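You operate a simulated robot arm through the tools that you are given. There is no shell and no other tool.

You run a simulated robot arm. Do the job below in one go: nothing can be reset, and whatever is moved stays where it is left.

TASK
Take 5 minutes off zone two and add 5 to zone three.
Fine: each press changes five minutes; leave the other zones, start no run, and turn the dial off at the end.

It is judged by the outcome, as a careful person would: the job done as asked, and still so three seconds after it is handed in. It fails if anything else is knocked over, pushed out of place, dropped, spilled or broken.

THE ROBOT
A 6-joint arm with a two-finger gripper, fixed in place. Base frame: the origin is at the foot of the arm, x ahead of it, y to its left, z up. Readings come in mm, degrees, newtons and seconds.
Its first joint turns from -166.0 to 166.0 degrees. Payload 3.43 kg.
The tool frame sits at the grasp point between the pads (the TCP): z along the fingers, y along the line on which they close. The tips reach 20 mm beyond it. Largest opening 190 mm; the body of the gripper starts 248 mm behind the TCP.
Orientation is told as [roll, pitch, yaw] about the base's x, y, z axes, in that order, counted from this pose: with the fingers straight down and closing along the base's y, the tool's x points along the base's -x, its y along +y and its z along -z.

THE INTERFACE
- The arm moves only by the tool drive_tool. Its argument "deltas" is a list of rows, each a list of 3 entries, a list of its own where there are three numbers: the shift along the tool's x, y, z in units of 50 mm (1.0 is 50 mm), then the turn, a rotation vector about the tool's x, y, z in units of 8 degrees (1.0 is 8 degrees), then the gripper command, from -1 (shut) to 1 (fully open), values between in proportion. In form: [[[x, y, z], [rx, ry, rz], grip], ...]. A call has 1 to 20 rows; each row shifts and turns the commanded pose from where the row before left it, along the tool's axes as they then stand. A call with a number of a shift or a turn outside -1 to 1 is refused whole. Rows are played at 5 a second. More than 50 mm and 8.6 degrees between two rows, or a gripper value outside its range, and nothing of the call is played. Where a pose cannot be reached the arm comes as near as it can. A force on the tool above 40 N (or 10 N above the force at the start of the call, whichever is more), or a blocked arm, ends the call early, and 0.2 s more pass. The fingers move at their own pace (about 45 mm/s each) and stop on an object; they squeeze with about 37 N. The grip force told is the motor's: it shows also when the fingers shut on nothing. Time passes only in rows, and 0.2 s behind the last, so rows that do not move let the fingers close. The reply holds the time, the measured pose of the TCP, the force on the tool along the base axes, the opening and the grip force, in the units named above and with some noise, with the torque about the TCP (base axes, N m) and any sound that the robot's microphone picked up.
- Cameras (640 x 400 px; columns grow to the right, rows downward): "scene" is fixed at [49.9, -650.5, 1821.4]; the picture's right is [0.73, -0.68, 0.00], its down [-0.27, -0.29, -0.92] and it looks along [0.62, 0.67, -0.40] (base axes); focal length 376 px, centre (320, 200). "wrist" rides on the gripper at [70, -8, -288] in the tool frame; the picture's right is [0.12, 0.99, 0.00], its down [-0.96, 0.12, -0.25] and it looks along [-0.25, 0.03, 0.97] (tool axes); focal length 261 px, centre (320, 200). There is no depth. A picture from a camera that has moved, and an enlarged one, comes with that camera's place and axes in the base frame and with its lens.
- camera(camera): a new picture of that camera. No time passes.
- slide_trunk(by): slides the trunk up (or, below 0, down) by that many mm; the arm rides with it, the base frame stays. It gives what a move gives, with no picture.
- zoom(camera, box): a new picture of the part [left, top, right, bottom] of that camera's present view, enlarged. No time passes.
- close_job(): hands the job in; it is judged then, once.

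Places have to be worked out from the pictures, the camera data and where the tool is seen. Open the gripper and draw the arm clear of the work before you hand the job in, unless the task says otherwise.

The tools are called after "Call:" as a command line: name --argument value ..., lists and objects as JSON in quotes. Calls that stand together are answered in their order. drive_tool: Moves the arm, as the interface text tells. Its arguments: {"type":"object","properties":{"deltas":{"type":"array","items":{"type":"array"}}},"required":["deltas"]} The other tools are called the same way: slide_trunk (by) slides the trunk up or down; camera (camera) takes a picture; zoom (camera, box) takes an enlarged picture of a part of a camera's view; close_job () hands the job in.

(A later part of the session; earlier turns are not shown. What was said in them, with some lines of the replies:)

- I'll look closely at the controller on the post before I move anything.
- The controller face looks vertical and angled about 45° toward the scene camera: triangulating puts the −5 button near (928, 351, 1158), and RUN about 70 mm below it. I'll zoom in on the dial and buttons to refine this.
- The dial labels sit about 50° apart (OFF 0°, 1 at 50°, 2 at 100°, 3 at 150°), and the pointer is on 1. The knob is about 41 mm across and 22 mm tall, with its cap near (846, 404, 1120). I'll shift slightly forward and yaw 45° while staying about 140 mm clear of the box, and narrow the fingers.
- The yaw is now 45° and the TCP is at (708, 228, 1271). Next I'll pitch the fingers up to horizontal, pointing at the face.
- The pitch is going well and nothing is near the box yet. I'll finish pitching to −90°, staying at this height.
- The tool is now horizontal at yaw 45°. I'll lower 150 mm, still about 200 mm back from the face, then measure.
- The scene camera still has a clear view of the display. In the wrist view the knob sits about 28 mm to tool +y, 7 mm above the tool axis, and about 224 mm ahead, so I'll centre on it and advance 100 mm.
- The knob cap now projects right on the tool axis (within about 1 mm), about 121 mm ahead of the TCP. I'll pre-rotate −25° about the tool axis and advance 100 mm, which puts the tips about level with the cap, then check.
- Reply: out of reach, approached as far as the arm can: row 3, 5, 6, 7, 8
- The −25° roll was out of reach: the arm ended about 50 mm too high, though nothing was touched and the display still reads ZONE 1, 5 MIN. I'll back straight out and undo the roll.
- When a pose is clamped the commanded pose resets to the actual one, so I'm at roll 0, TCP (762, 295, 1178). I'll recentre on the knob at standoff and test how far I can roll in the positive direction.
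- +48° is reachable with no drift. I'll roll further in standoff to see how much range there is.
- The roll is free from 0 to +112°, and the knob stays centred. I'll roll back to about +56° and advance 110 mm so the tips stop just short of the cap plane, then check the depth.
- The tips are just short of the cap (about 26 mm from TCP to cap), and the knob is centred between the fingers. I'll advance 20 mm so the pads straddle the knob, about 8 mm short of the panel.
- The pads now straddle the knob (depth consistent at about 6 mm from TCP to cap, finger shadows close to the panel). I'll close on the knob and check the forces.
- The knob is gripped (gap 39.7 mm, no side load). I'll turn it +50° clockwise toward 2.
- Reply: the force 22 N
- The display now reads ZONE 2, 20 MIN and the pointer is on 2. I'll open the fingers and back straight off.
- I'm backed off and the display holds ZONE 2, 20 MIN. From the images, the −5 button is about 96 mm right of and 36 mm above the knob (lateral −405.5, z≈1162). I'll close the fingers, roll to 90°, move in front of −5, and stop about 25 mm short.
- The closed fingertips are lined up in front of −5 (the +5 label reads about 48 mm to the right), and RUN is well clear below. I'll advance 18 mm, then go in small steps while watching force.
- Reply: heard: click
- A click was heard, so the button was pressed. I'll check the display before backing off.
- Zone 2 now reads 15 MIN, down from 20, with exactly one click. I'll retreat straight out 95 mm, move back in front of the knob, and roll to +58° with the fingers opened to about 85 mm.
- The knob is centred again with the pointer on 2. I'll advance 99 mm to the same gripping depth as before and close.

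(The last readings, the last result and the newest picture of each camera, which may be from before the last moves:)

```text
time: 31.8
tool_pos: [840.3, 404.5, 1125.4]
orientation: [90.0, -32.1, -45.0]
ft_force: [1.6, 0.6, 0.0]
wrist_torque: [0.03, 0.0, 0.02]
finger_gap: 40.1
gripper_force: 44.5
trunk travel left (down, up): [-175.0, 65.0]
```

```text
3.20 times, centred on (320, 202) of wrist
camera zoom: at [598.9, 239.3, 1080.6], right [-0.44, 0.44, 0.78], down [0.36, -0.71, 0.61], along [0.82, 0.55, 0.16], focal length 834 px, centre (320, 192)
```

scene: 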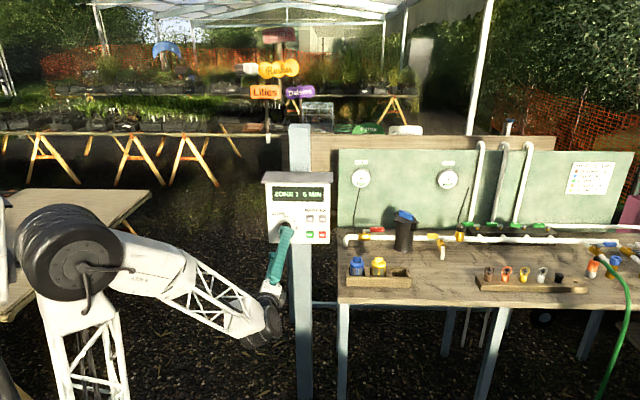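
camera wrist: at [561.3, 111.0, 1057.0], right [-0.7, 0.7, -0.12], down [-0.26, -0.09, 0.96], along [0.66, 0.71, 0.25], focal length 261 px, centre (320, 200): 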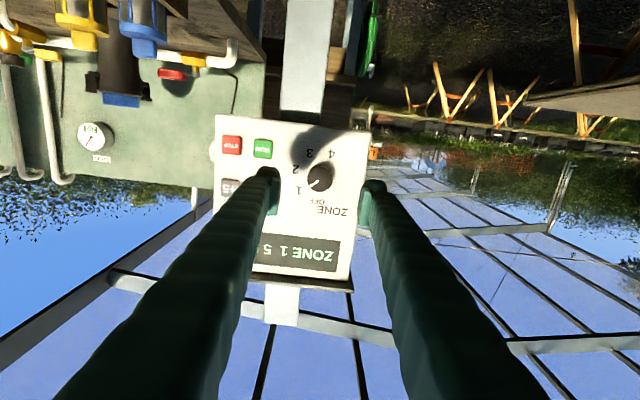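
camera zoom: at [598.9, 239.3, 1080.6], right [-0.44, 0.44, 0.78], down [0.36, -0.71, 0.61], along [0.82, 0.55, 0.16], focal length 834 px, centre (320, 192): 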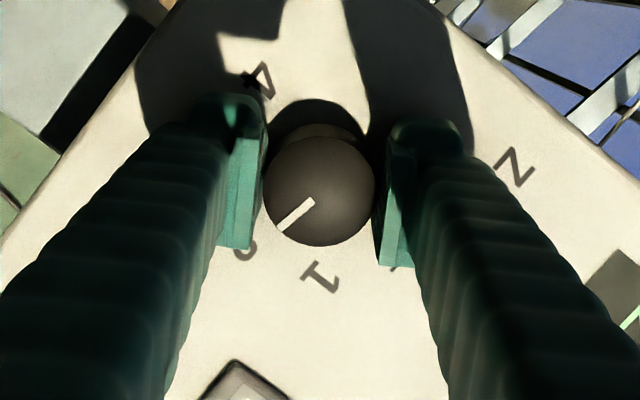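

The knob is gripped (gap 40 mm, no load). I'll turn another +50° to reach 3.

Call:
drive_tool --deltas '[[[0, 0, 0], [0, 0, 0.78], -1], [[0, 0, 0], [0, 0, 0.78], -1], [[0, 0, 0], [0, 0, 0.78], -1], [[0, 0, 0], [0, 0, 0.78], -1], [[0, 0, 0], [0, 0, 0.78], -1], [[0, 0, 0], [0, 0, 0.78], -1], [[0, 0, 0], [0, 0, 0.78], -1], [[0, 0, 0], [0, 0, 0.78], -1], [[0, 0, 0], [0, 0, 0], -1]]'

Call:
zoom --camera "wrist" --box '[220, 140, 420, 265]'

Call:
zoom --camera "scene" --box '[250, 160, 346, 250]'

```text
time: 33.8
tool_pos: [840.5, 403.3, 1126.8]
orientation: [90.2, 18.0, -45.0]
ft_force: [20.0, 19.6, 18.6]
wrist_torque: [-0.02, 0.0, 0.11]
finger_gap: 40.0
gripper_force: 45.0
trunk travel left (down, up): [-175.0, 65.0]
```

```text
3.20 times, centred on (320, 202) of wrist
camera zoom: at [588.5, 249.1, 1139.2], right [0.13, -0.14, 0.98], down [0.5, -0.85, -0.19], along [0.86, 0.51, -0.05], focal length 834 px, centre (320, 192)
```

zoom: 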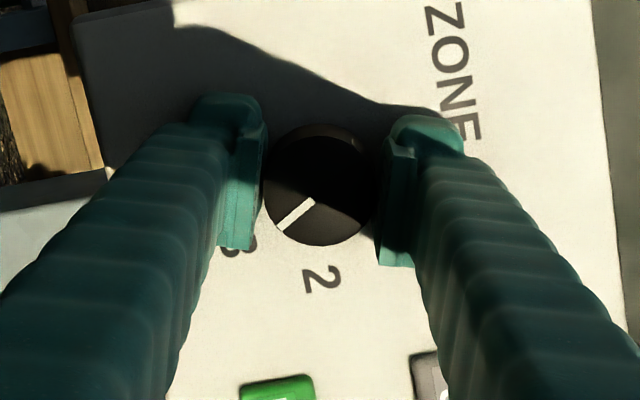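

```text
4.44 times, centred on (298, 205) of scene
camera zoom: at [49.9, -650.5, 1821.4], right [0.73, -0.68, 0.0], down [-0.27, -0.29, -0.92], along [0.62, 0.67, -0.4], focal length 1671 px, centre (418, 178)
```

zoom: 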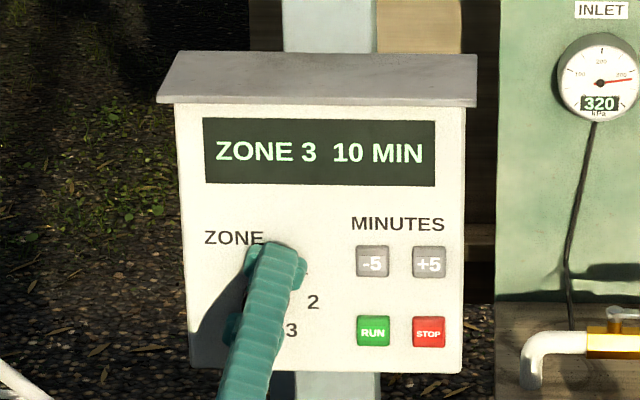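

The display reads ZONE 3, 10 MIN. I'll open the fingers, back off 95 mm, roll to 90°, close, and move in front of +5, still standing off.

Call:
drive_tool --deltas '[[[0, 0, 0], [0, 0, 0], -0.1], [[0, 0, 0], [0, 0, 0], -0.1], [[0, 0, 0], [0, 0, 0], -0.1], [[0, 0, 0], [0, 0, 0], -0.1], [[0, 0, -0.5], [0, 0, 0], -0.1], [[0, 0, -0.7], [0, 0, 0], -0.1], [[0, 0, -0.7], [0, 0, 0], -0.1], [[0, 0, 0], [0, 0, -1], -1], [[0, 0, 0], [0, 0, -1], -1], [[0, 0, 0], [0, 0, -0.25], -1], [[-0.73, 0.178, 0], [0, 0, 0], -1], [[-0.73, 0.178, 0], [0, 0, 0], -1], [[-0.73, 0.178, 0], [0, 0, 0], -1], [[-0.73, 0.178, 0], [0, 0, 0], -1], [[0, 0, 0], [0, 0, 0], -1]]'

Call:
zoom --camera "scene" --box '[250, 160, 346, 250]'

Call:
zoom --camera "wrist" --box '[220, 130, 420, 255]'

```text
time: 37.0
tool_pos: [878.3, 233.9, 1161.8]
orientation: [90.0, -0.2, -45.1]
ft_force: [-0.5, -0.1, -0.2]
wrist_torque: [0.02, 0.01, -0.02]
finger_gap: 0.3
gripper_force: 34.5
trunk travel left (down, up): [-175.0, 65.0]
```

```text
4.44 times, centred on (298, 205) of scene
camera zoom: at [49.9, -650.5, 1821.4], right [0.73, -0.68, 0.0], down [-0.27, -0.29, -0.92], along [0.62, 0.67, -0.4], focal length 1671 px, centre (418, 178)
```

zoom: 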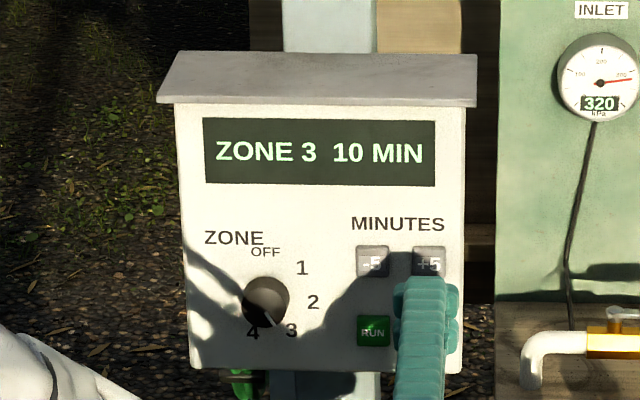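

```text
3.20 times, centred on (320, 192) of wrist
camera zoom: at [625.7, 80.2, 1154.3], right [-0.09, 0.09, 0.99], down [0.51, -0.85, 0.12], along [0.86, 0.51, 0.03], focal length 834 px, centre (320, 224)
```

zoom: 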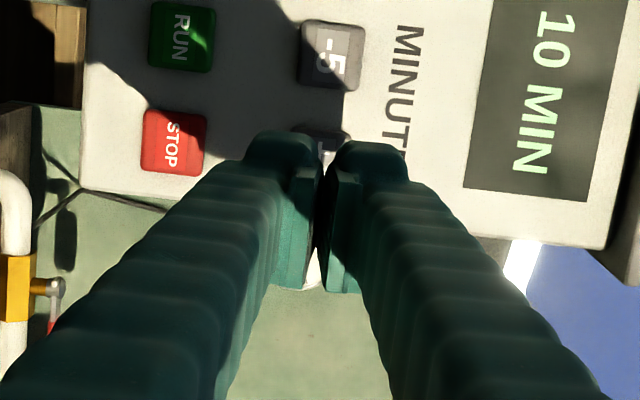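

The fingertips are in front of +5 (−5 reads about 53 mm to the left, so I'm within 2 mm of centre). I'll advance 73 mm and stop about 12 mm short of the contact depth seen earlier.

Call:
drive_tool --deltas '[[[0.03, 0, 0.5], [0, 0, 0], -1], [[0, 0, 0.5], [0, 0, 0], -1], [[0, 0, 0.46], [0, 0, 0], -1], [[0, 0, 0], [0, 0, 0], -1]]'

Call:
zoom --camera "scene" --box '[250, 160, 346, 250]'

Call:
zoom --camera "wrist" --box '[220, 130, 420, 255]'

```text
time: 38.0
tool_pos: [927.8, 287.0, 1162.7]
orientation: [90.0, -0.3, -45.0]
ft_force: [-0.2, 0.1, 0.3]
wrist_torque: [0.03, -0.02, -0.02]
finger_gap: 0.2
gripper_force: 34.4
trunk travel left (down, up): [-175.0, 65.0]
```

```text
4.44 times, centred on (298, 205) of scene
camera zoom: at [49.9, -650.5, 1821.4], right [0.73, -0.68, 0.0], down [-0.27, -0.29, -0.92], along [0.62, 0.67, -0.4], focal length 1671 px, centre (418, 178)
```

zoom: 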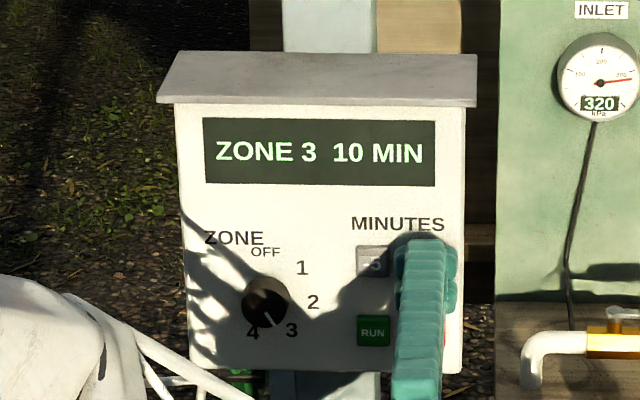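

```text
3.20 times, centred on (320, 192) of wrist
camera zoom: at [674.7, 132.5, 1153.2], right [-0.09, 0.09, 0.99], down [0.51, -0.85, 0.12], along [0.86, 0.51, 0.03], focal length 834 px, centre (320, 224)
```

zoom: 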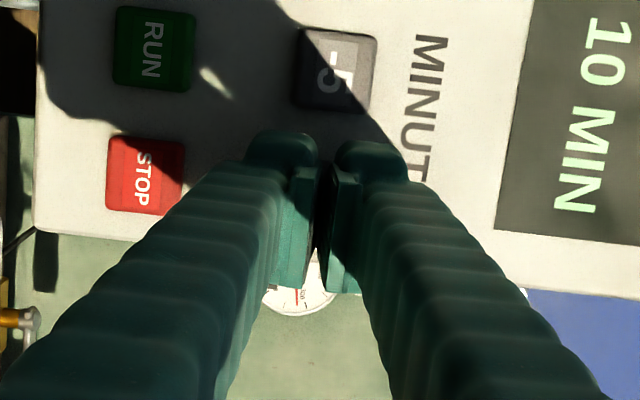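

The tips are about 15 mm short of the depth that clicked before, and nothing has been pressed. I'll advance 10 mm in 2.5 mm steps.

Call:
drive_tool --deltas '[[[0, 0, 0.05], [0, 0, 0], -1], [[0, 0, 0.05], [0, 0, 0], -1], [[0, 0, 0.05], [0, 0, 0], -1], [[0, 0, 0.05], [0, 0, 0], -1], [[0, 0, 0], [0, 0, 0], -1]]'

Call:
zoom --camera "scene" --box '[250, 160, 346, 250]'

```text
time: 39.2
tool_pos: [935.6, 293.2, 1160.7]
orientation: [90.0, -0.2, -45.0]
ft_force: [0.0, -0.1, -0.7]
wrist_torque: [0.01, 0.0, 0.0]
finger_gap: 0.0
gripper_force: 34.0
trunk travel left (down, up): [-175.0, 65.0]
```

```text
4.44 times, centred on (298, 205) of scene
camera zoom: at [49.9, -650.5, 1821.4], right [0.73, -0.68, 0.0], down [-0.27, -0.29, -0.92], along [0.62, 0.67, -0.4], focal length 1671 px, centre (418, 178)
```

zoom: 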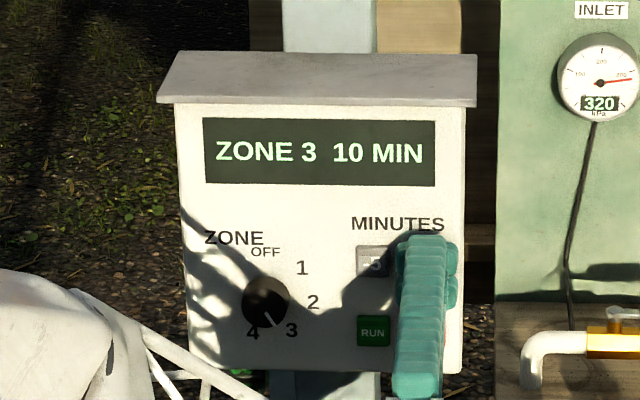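

There's no contact yet (0 N, display unchanged). I'll advance another 5 mm in small steps.

Call:
drive_tool --deltas '[[[0, 0, 0.04], [0, 0, 0], -1], [[0, 0, 0.04], [0, 0, 0], -1], [[0, 0, 0.03], [0, 0, 0], -1], [[0, 0, 0], [0, 0, 0], -1]]'

Call:
zoom --camera "scene" --box '[250, 160, 346, 250]'

```text
time: 40.2
tool_pos: [939.3, 296.6, 1161.3]
orientation: [90.1, -0.2, -45.0]
ft_force: [-0.6, 0.7, -0.7]
wrist_torque: [0.0, -0.01, -0.02]
finger_gap: 0.0
gripper_force: 34.5
trunk travel left (down, up): [-175.0, 65.0]
```

```text
4.44 times, centred on (298, 205) of scene
camera zoom: at [49.9, -650.5, 1821.4], right [0.73, -0.68, 0.0], down [-0.27, -0.29, -0.92], along [0.62, 0.67, -0.4], focal length 1671 px, centre (418, 178)
```

zoom: 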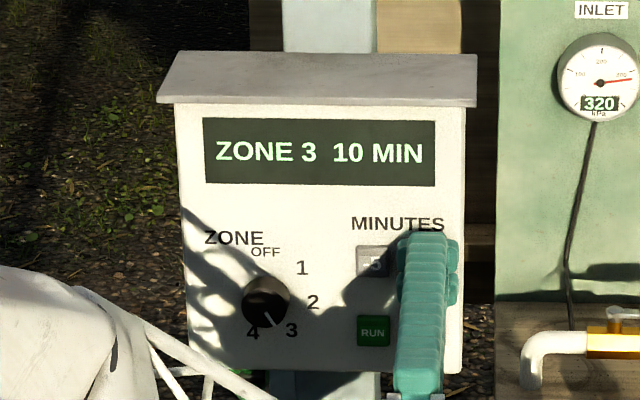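

Still no contact at this depth. I'll continue 4 mm further in 2 mm steps.

Call:
drive_tool --deltas '[[[0, 0, 0.04], [0, 0, 0], -1], [[0, 0, 0.04], [0, 0, 0], -1], [[0, 0, 0], [0, 0, 0], -1]]'

Call:
zoom --camera "scene" --box '[250, 160, 346, 250]'

```text
time: 41.0
tool_pos: [940.6, 298.7, 1162.0]
orientation: [90.0, -0.2, -45.0]
ft_force: [-2.2, -1.9, 0.0]
wrist_torque: [-0.03, -0.01, -0.01]
finger_gap: 5.9
gripper_force: 34.7
trunk travel left (down, up): [-175.0, 65.0]
heard: click
```

```text
4.44 times, centred on (298, 205) of scene
camera zoom: at [49.9, -650.5, 1821.4], right [0.73, -0.68, 0.0], down [-0.27, -0.29, -0.92], along [0.62, 0.67, -0.4], focal length 1671 px, centre (418, 178)
```

zoom: 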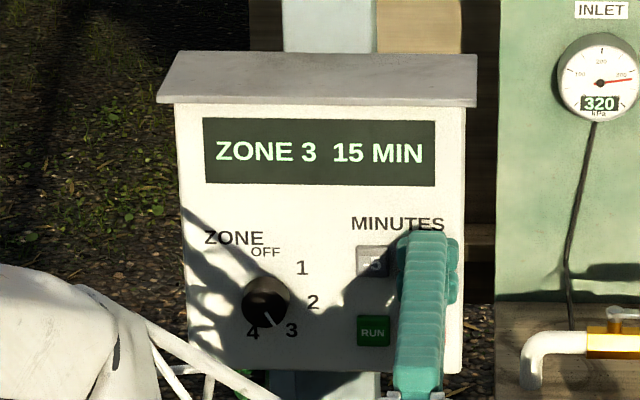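

One click, and zone 3 now reads 15 MIN. I'll retreat straight out, return in front of the knob, open the fingers, and roll to 108°.

Call:
drive_tool --deltas '[[[0, 0, -0.5], [0, 0, 0], -1], [[0, 0, -0.7], [0, 0, 0], -1], [[0, 0, -0.68], [0, 0, 0], -1], [[0.722, -0.178, 0], [0, 0, 0], -0.1], [[0.722, -0.178, 0], [0, 0, 0], -0.1], [[0.722, -0.178, 0], [0, 0, 0], -0.1], [[0.722, -0.178, 0], [0, 0, 0], -0.1], [[0, 0, 0], [0, 0, 1], -0.1], [[0, 0, 0], [0, 0, 1], -0.1], [[0, 0, 0], [0, 0, 0.25], -0.1], [[0, 0, 0], [0, 0, 0], -0.1]]'

Call:
zoom --camera "scene" --box '[250, 160, 346, 250]'

Call:
zoom --camera "wrist" --box '[220, 130, 420, 255]'

```text
time: 43.4
tool_pos: [771.7, 335.0, 1126.1]
orientation: [90.1, 17.9, -45.0]
ft_force: [0.2, 0.3, 0.9]
wrist_torque: [0.03, 0.03, -0.01]
finger_gap: 85.5
gripper_force: 0.1
trunk travel left (down, up): [-175.0, 65.0]
```

```text
4.44 times, centred on (298, 205) of scene
camera zoom: at [49.9, -650.5, 1821.4], right [0.73, -0.68, 0.0], down [-0.27, -0.29, -0.92], along [0.62, 0.67, -0.4], focal length 1671 px, centre (418, 178)
```

zoom: 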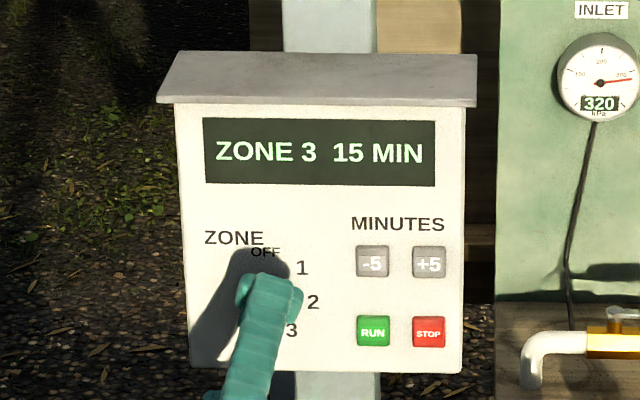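

```text
3.20 times, centred on (320, 192) of wrist
camera zoom: at [520.2, 180.6, 1139.7], right [0.14, -0.14, 0.98], down [0.5, -0.85, -0.19], along [0.86, 0.51, -0.05], focal length 834 px, centre (320, 224)
```

zoom: 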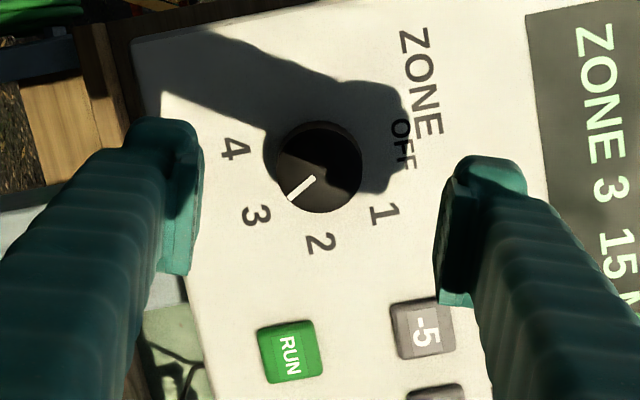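

The pointer is on 3, the display shows 15 MIN, and the knob is centred. I'll advance 96 mm and grip it.

Call:
drive_tool --deltas '[[[0, 0, 0.5], [0, 0, 0], -0.1], [[0, 0, 0.5], [0, 0, 0], -0.1], [[0, 0, 0.5], [0, 0, 0], -0.1], [[0, 0, 0.3], [0, 0, 0], -0.1], [[0, 0, 0.12], [0, 0, 0], -0.1], [[0, 0, 0], [0, 0, 0], -0.1], [[0, 0, 0], [0, 0, 0], -1], [[0, 0, 0], [0, 0, 0], -1], [[0, 0, 0], [0, 0, 0], -1], [[0, 0, 0], [0, 0, 0], -1], [[0, 0, 0], [0, 0, 0], -1]]'

Call:
zoom --camera "wrist" --box '[220, 140, 420, 265]'

```text
time: 45.8
tool_pos: [838.9, 404.0, 1126.9]
orientation: [89.9, 17.8, -45.0]
ft_force: [-3.1, 1.0, -5.8]
wrist_torque: [-0.05, 0.03, 0.05]
finger_gap: 39.9
gripper_force: 45.4
trunk travel left (down, up): [-175.0, 65.0]
```

```text
3.20 times, centred on (320, 202) of wrist
camera zoom: at [587.8, 249.0, 1139.9], right [0.14, -0.13, 0.98], down [0.5, -0.85, -0.18], along [0.86, 0.51, -0.05], focal length 834 px, centre (320, 192)
```

zoom: 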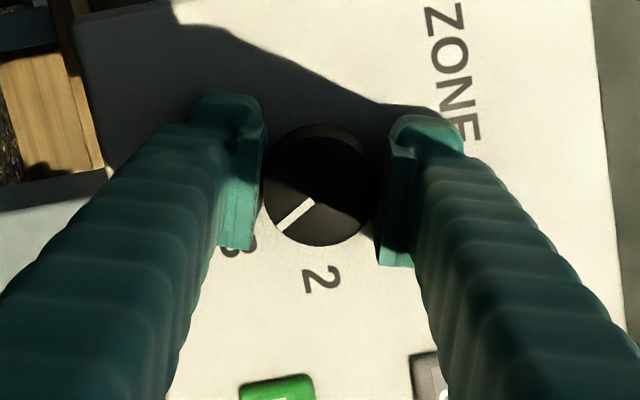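

The knob is gripped with low load. I'll turn −50° counter-clockwise back to 2, which also lets me re-check zone 2's value.

Call:
drive_tool --deltas '[[[0, 0, 0], [0, 0, -0.78], -1], [[0, 0, 0], [0, 0, -0.78], -1], [[0, 0, 0], [0, 0, -0.78], -1], [[0, 0, 0], [0, 0, -0.78], -1], [[0, 0, 0], [0, 0, -0.78], -1], [[0, 0, 0], [0, 0, -0.78], -1], [[0, 0, 0], [0, 0, -0.78], -1], [[0, 0, 0], [0, 0, -0.78], -1], [[0, 0, 0], [0, 0, 0], -1]]'

Call:
zoom --camera "scene" --box '[250, 160, 346, 250]'

```text
time: 47.8
tool_pos: [840.1, 403.7, 1125.4]
orientation: [90.0, -32.3, -44.9]
ft_force: [-6.1, 6.1, -9.3]
wrist_torque: [-0.09, 0.04, 0.15]
finger_gap: 39.5
gripper_force: 44.8
trunk travel left (down, up): [-175.0, 65.0]
```

```text
4.44 times, centred on (298, 205) of scene
camera zoom: at [49.9, -650.5, 1821.4], right [0.73, -0.68, 0.0], down [-0.27, -0.29, -0.92], along [0.62, 0.67, -0.4], focal length 1671 px, centre (418, 178)
```

zoom: 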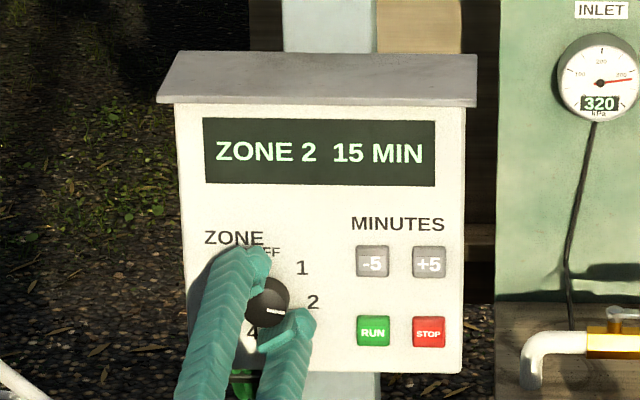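

Zone 2 still reads 15 MIN, and the load is small. I'll turn another −50° to zone 1.

Call:
drive_tool --deltas '[[[0, 0, 0], [0, 0, -0.78], -1], [[0, 0, 0], [0, 0, -0.78], -1], [[0, 0, 0], [0, 0, -0.78], -1], [[0, 0, 0], [0, 0, -0.78], -1], [[0, 0, 0], [0, 0, -0.78], -1], [[0, 0, 0], [0, 0, -0.78], -1], [[0, 0, 0], [0, 0, -0.78], -1], [[0, 0, 0], [0, 0, -0.78], -1], [[0, 0, 0], [0, 0, 0], -1]]'

Call:
zoom --camera "scene" --box '[250, 160, 346, 250]'

Call:
zoom --camera "wrist" --box '[220, 140, 420, 265]'

```text
time: 49.8
tool_pos: [841.0, 402.8, 1125.4]
orientation: [89.5, -82.0, -44.5]
ft_force: [-3.5, -2.9, -15.2]
wrist_torque: [-0.13, 0.12, 0.02]
finger_gap: 39.7
gripper_force: 45.1
trunk travel left (down, up): [-175.0, 65.0]
```

```text
4.44 times, centred on (298, 205) of scene
camera zoom: at [49.9, -650.5, 1821.4], right [0.73, -0.68, 0.0], down [-0.27, -0.29, -0.92], along [0.62, 0.67, -0.4], focal length 1671 px, centre (418, 178)
```

zoom: 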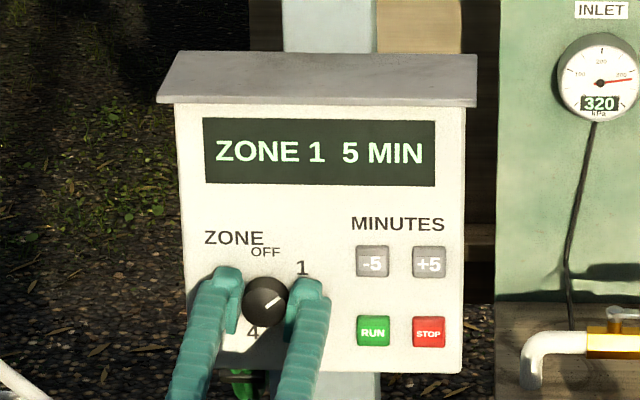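

```text
3.20 times, centred on (320, 202) of wrist
camera zoom: at [636.6, 200.1, 1054.0], right [-0.71, 0.71, 0.02], down [-0.16, -0.19, 0.97], along [0.69, 0.68, 0.25], focal length 834 px, centre (320, 192)
```

zoom: 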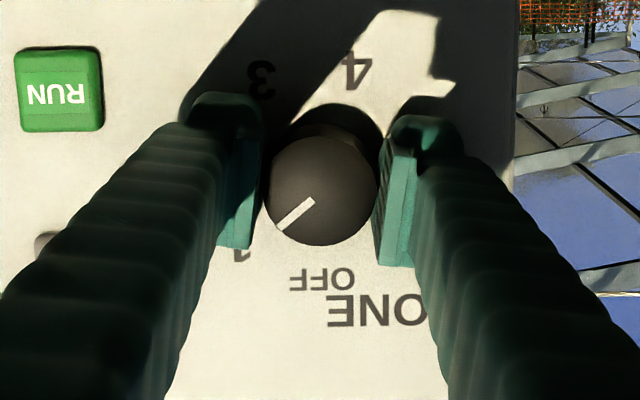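

I'm back on zone 1, still 5 MIN. I'll release, back off 60 mm, and roll to +58° for the final turn to OFF.

Call:
drive_tool --deltas '[[[0, 0, 0], [0, 0, 0], -0.1], [[0, 0, 0], [0, 0, 0], -0.1], [[0, 0, 0], [0, 0, 0], -0.1], [[0, 0, 0], [0, 0, 0], -0.1], [[0, 0, -0.6], [0, 0, 0], -0.1], [[0, 0, -0.6], [0, 0, 0], -0.1], [[0, 0, 0], [0, 0, 1], -0.1], [[0, 0, 0], [0, 0, 1], -0.1], [[0, 0, 0], [0, 0, 1], -0.1], [[0, 0, 0], [0, 0, 1], -0.1], [[0, 0, 0], [0, 0, 1], -0.1], [[0, 0, 0], [0, 0, 1], -0.1], [[0, 0, 0], [0, 0, 0.25], -0.1], [[0, 0, 0], [0, 0, 0], -0.1]]'

Call:
zoom --camera "wrist" --box '[220, 130, 420, 255]'

Call:
zoom --camera "scene" --box '[250, 160, 346, 250]'

```text
time: 52.8
tool_pos: [798.0, 360.4, 1126.2]
orientation: [90.0, -32.1, -45.0]
ft_force: [-0.8, 0.9, 0.2]
wrist_torque: [-0.05, -0.01, -0.01]
finger_gap: 85.7
gripper_force: 0.0
trunk travel left (down, up): [-175.0, 65.0]
```

```text
3.20 times, centred on (320, 192) of wrist
camera zoom: at [555.8, 195.8, 1080.9], right [-0.44, 0.44, 0.78], down [0.36, -0.71, 0.61], along [0.82, 0.55, 0.15], focal length 834 px, centre (320, 224)
```

zoom: 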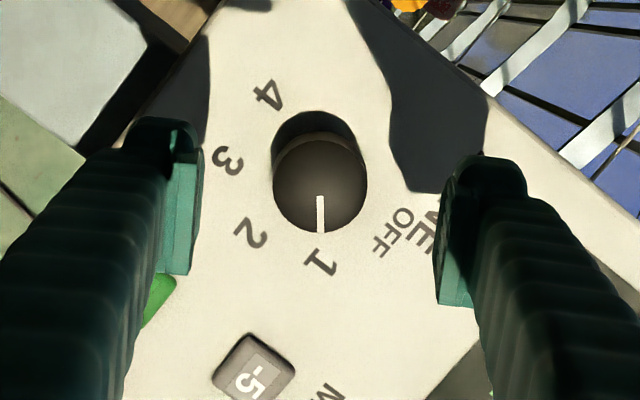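

```text
4.44 times, centred on (298, 205) of scene
camera zoom: at [49.9, -650.5, 1821.4], right [0.73, -0.68, 0.0], down [-0.27, -0.29, -0.92], along [0.62, 0.67, -0.4], focal length 1671 px, centre (418, 178)
```

zoom: 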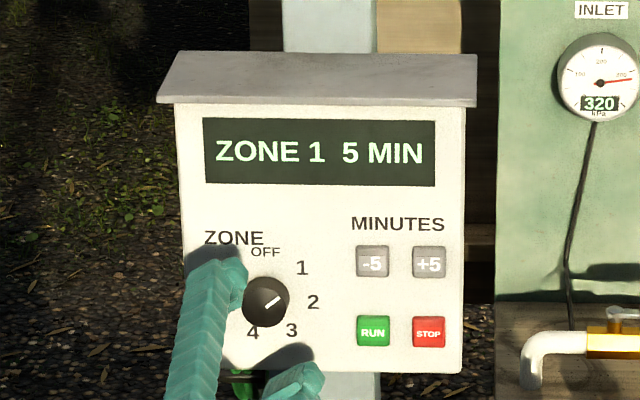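

The pointer is on 1 and the knob is centred. I'll advance 59 mm to gripping depth and close.

Call:
drive_tool --deltas '[[[0, 0, 0.5], [0, 0, 0], -0.1], [[0, 0, 0.4], [0, 0, 0], -0.1], [[0, 0, 0.28], [0, 0, 0], -0.1], [[0, 0, 0], [0, 0, 0], -0.1], [[0, 0, 0], [0, 0, 0], -1], [[0, 0, 0], [0, 0, 0], -1], [[0, 0, 0], [0, 0, 0], -1], [[0, 0, 0], [0, 0, 0], -1], [[0, 0, 0], [0, 0, 0], -1]]'

Call:
zoom --camera "wrist" --box '[220, 140, 420, 265]'

```text
time: 54.8
tool_pos: [839.4, 401.1, 1125.6]
orientation: [90.1, -32.0, -45.1]
ft_force: [1.8, 0.7, 0.5]
wrist_torque: [-0.04, -0.01, 0.04]
finger_gap: 39.5
gripper_force: 44.9
trunk travel left (down, up): [-175.0, 65.0]
```

```text
3.20 times, centred on (320, 202) of wrist
camera zoom: at [598.0, 237.0, 1081.3], right [-0.44, 0.44, 0.78], down [0.36, -0.71, 0.61], along [0.82, 0.55, 0.16], focal length 834 px, centre (320, 192)
```

zoom: 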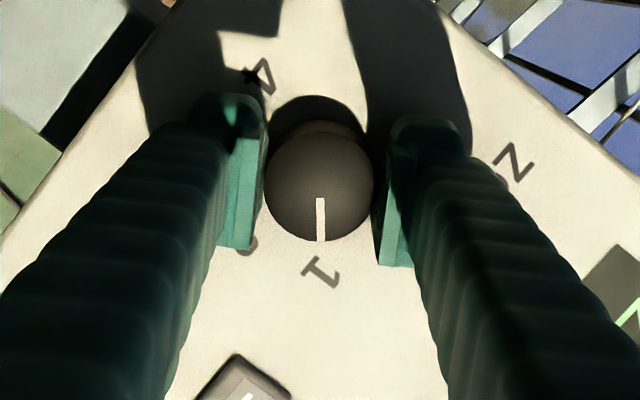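

The knob is gripped cleanly. I'll turn −50° to OFF.

Call:
drive_tool --deltas '[[[0, 0, 0], [0, 0, -0.78], -1], [[0, 0, 0], [0, 0, -0.78], -1], [[0, 0, 0], [0, 0, -0.78], -1], [[0, 0, 0], [0, 0, -0.78], -1], [[0, 0, 0], [0, 0, -0.78], -1], [[0, 0, 0], [0, 0, -0.78], -1], [[0, 0, 0], [0, 0, -0.78], -1], [[0, 0, 0], [0, 0, -0.78], -1], [[0, 0, 0], [0, 0, 0], -1]]'

Call:
zoom --camera "scene" --box '[250, 160, 346, 250]'

Call:
zoom --camera "wrist" --box '[220, 140, 420, 265]'

```text
time: 56.8
tool_pos: [839.7, 401.8, 1125.9]
orientation: [90.6, -82.0, -45.6]
ft_force: [7.5, -6.0, 13.5]
wrist_torque: [0.15, -0.12, -0.12]
finger_gap: 39.5
gripper_force: 45.0
trunk travel left (down, up): [-175.0, 65.0]
```

```text
4.44 times, centred on (298, 205) of scene
camera zoom: at [49.9, -650.5, 1821.4], right [0.73, -0.68, 0.0], down [-0.27, -0.29, -0.92], along [0.62, 0.67, -0.4], focal length 1671 px, centre (418, 178)
```

zoom: 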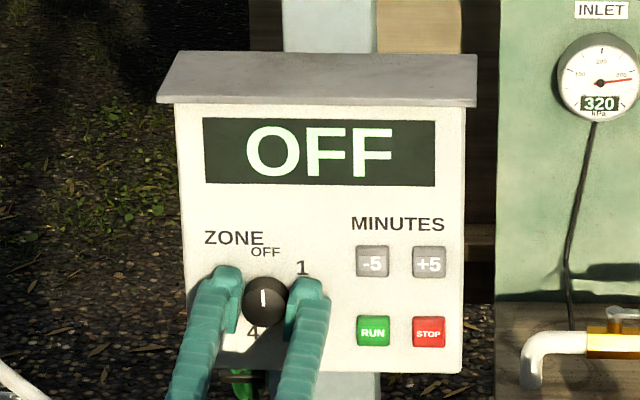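

```text
3.20 times, centred on (320, 202) of wrist
camera zoom: at [635.8, 199.3, 1054.5], right [-0.71, 0.71, 0.02], down [-0.16, -0.19, 0.97], along [0.69, 0.68, 0.25], focal length 834 px, centre (320, 192)
```

zoom: 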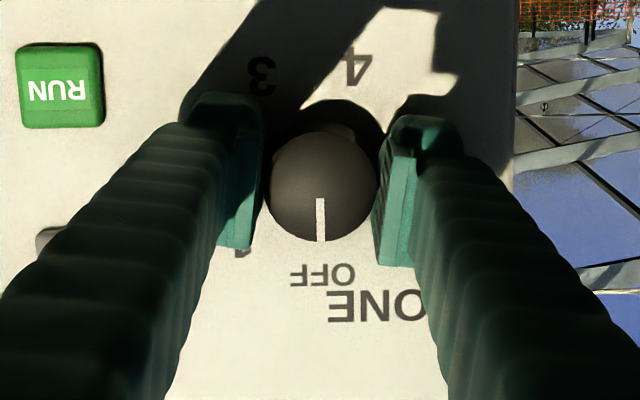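

The display reads OFF and the pointer is straight up at OFF. I'll open the fingers and draw straight back 150 mm.

Call:
drive_tool --deltas '[[[0, 0, 0], [0, 0, 0], -0.1], [[0, 0, 0], [0, 0, 0], -0.1], [[0, 0, 0], [0, 0, 0], -0.1], [[0, 0, 0], [0, 0, 0], -0.1], [[0, 0, 0], [0, 0, 0], -0.1], [[0, 0, -0.5], [0, 0, 0], -0.1], [[0, 0, -0.7], [0, 0, 0], -0.1], [[0, 0, -0.9], [0, 0, 0], -0.1], [[0, 0, -0.9], [0, 0, 0], -0.1], [[0, 0, 0], [0, 0, 0], 0.5], [[0, 0, 0], [0, 0, 0], 0.5], [[0, 0, 0], [0, 0, 0], 0.5]]'

Call:
zoom --camera "scene" --box '[250, 160, 346, 250]'

Call:
camera --camera "scene"

Call:
camera --camera "wrist"

```text
time: 59.4
tool_pos: [735.2, 295.4, 1126.4]
orientation: [90.0, -81.9, -45.0]
ft_force: [-0.9, -0.2, -0.4]
wrist_torque: [0.01, 0.01, -0.03]
finger_gap: 142.5
gripper_force: 0.1
trunk travel left (down, up): [-175.0, 65.0]
```

```text
4.44 times, centred on (298, 205) of scene
camera zoom: at [49.9, -650.5, 1821.4], right [0.73, -0.68, 0.0], down [-0.27, -0.29, -0.92], along [0.62, 0.67, -0.4], focal length 1671 px, centre (418, 178)
```

zoom: 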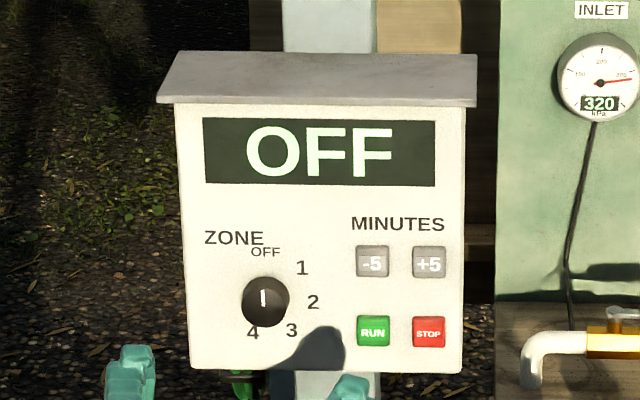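

```text
taken
```

scene: 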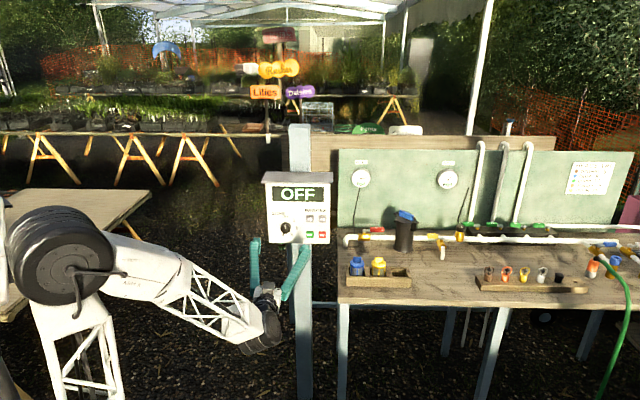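

```text
taken
camera wrist: at [530.9, 93.3, 1055.5], right [-0.71, 0.71, 0.02], down [-0.16, -0.19, 0.97], along [0.69, 0.68, 0.25], focal length 261 px, centre (320, 200)
```

wrist: 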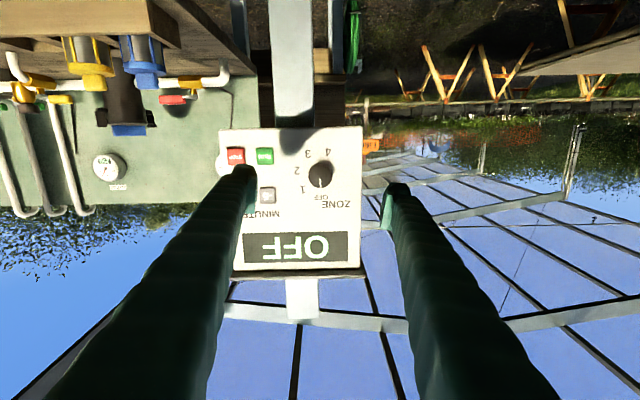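

The dial is at OFF, the display shows OFF, and everything else is where it was. I'll draw back a little more with the gripper fully open and take one last look.

Call:
drive_tool --deltas '[[[0, 0, -0.5], [0, 0, 0], 1], [[0, 0, -0.5], [0, 0, 0], 1], [[0, 0, 0], [0, 0, 0], 1], [[0, 0, 0], [0, 0, 0], 1]]'

Call:
zoom --camera "scene" --box '[250, 160, 346, 250]'

```text
time: 60.4
tool_pos: [700.5, 258.7, 1126.6]
orientation: [88.7, -81.8, -43.5]
ft_force: [0.0, -0.6, 0.0]
wrist_torque: [-0.01, -0.01, 0.02]
finger_gap: 190.1
gripper_force: 0.1
trunk travel left (down, up): [-175.0, 65.0]
```

```text
4.44 times, centred on (298, 205) of scene
camera zoom: at [49.9, -650.5, 1821.4], right [0.73, -0.68, 0.0], down [-0.27, -0.29, -0.92], along [0.62, 0.67, -0.4], focal length 1671 px, centre (418, 178)
```

zoom: 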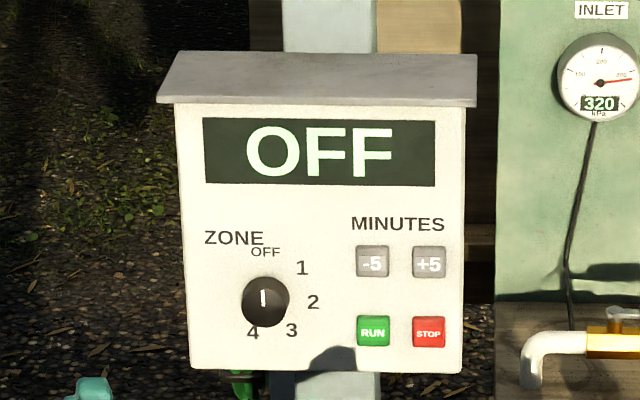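

Zone 2 went from 20 to 15 MIN and zone 3 from 10 to 15 MIN. The dial is OFF, no run was started, and the arm is clear with the gripper open, so I'm handing the job in.

Call:
close_job

```text
The job is handed in.
```

The timer changes are made and the job is handed in. I read each value off the display as I went.

| Setting | Before | After |
|---|---|---|
| Zone 2 | 20 min | 15 min |
| Zone 3 | 10 min | 15 min |
| Zone 1 | 5 min | 5 min |
| Dial | Zone 1 | OFF |

- **Presses:** I pressed −5 once with the dial on zone 2 and +5 once with it on zone 3. I heard one click each time.
- **Zone 4:** I never turned the dial to it, so I didn't read its value.
- **Runs:** I didn't touch RUN or STOP.
- **Arm:** It is drawn back from the panel with the gripper fully open. Early on it missed its target position by about 50 mm near the panel, but it touched nothing and I corrected it. Nothing else was moved.
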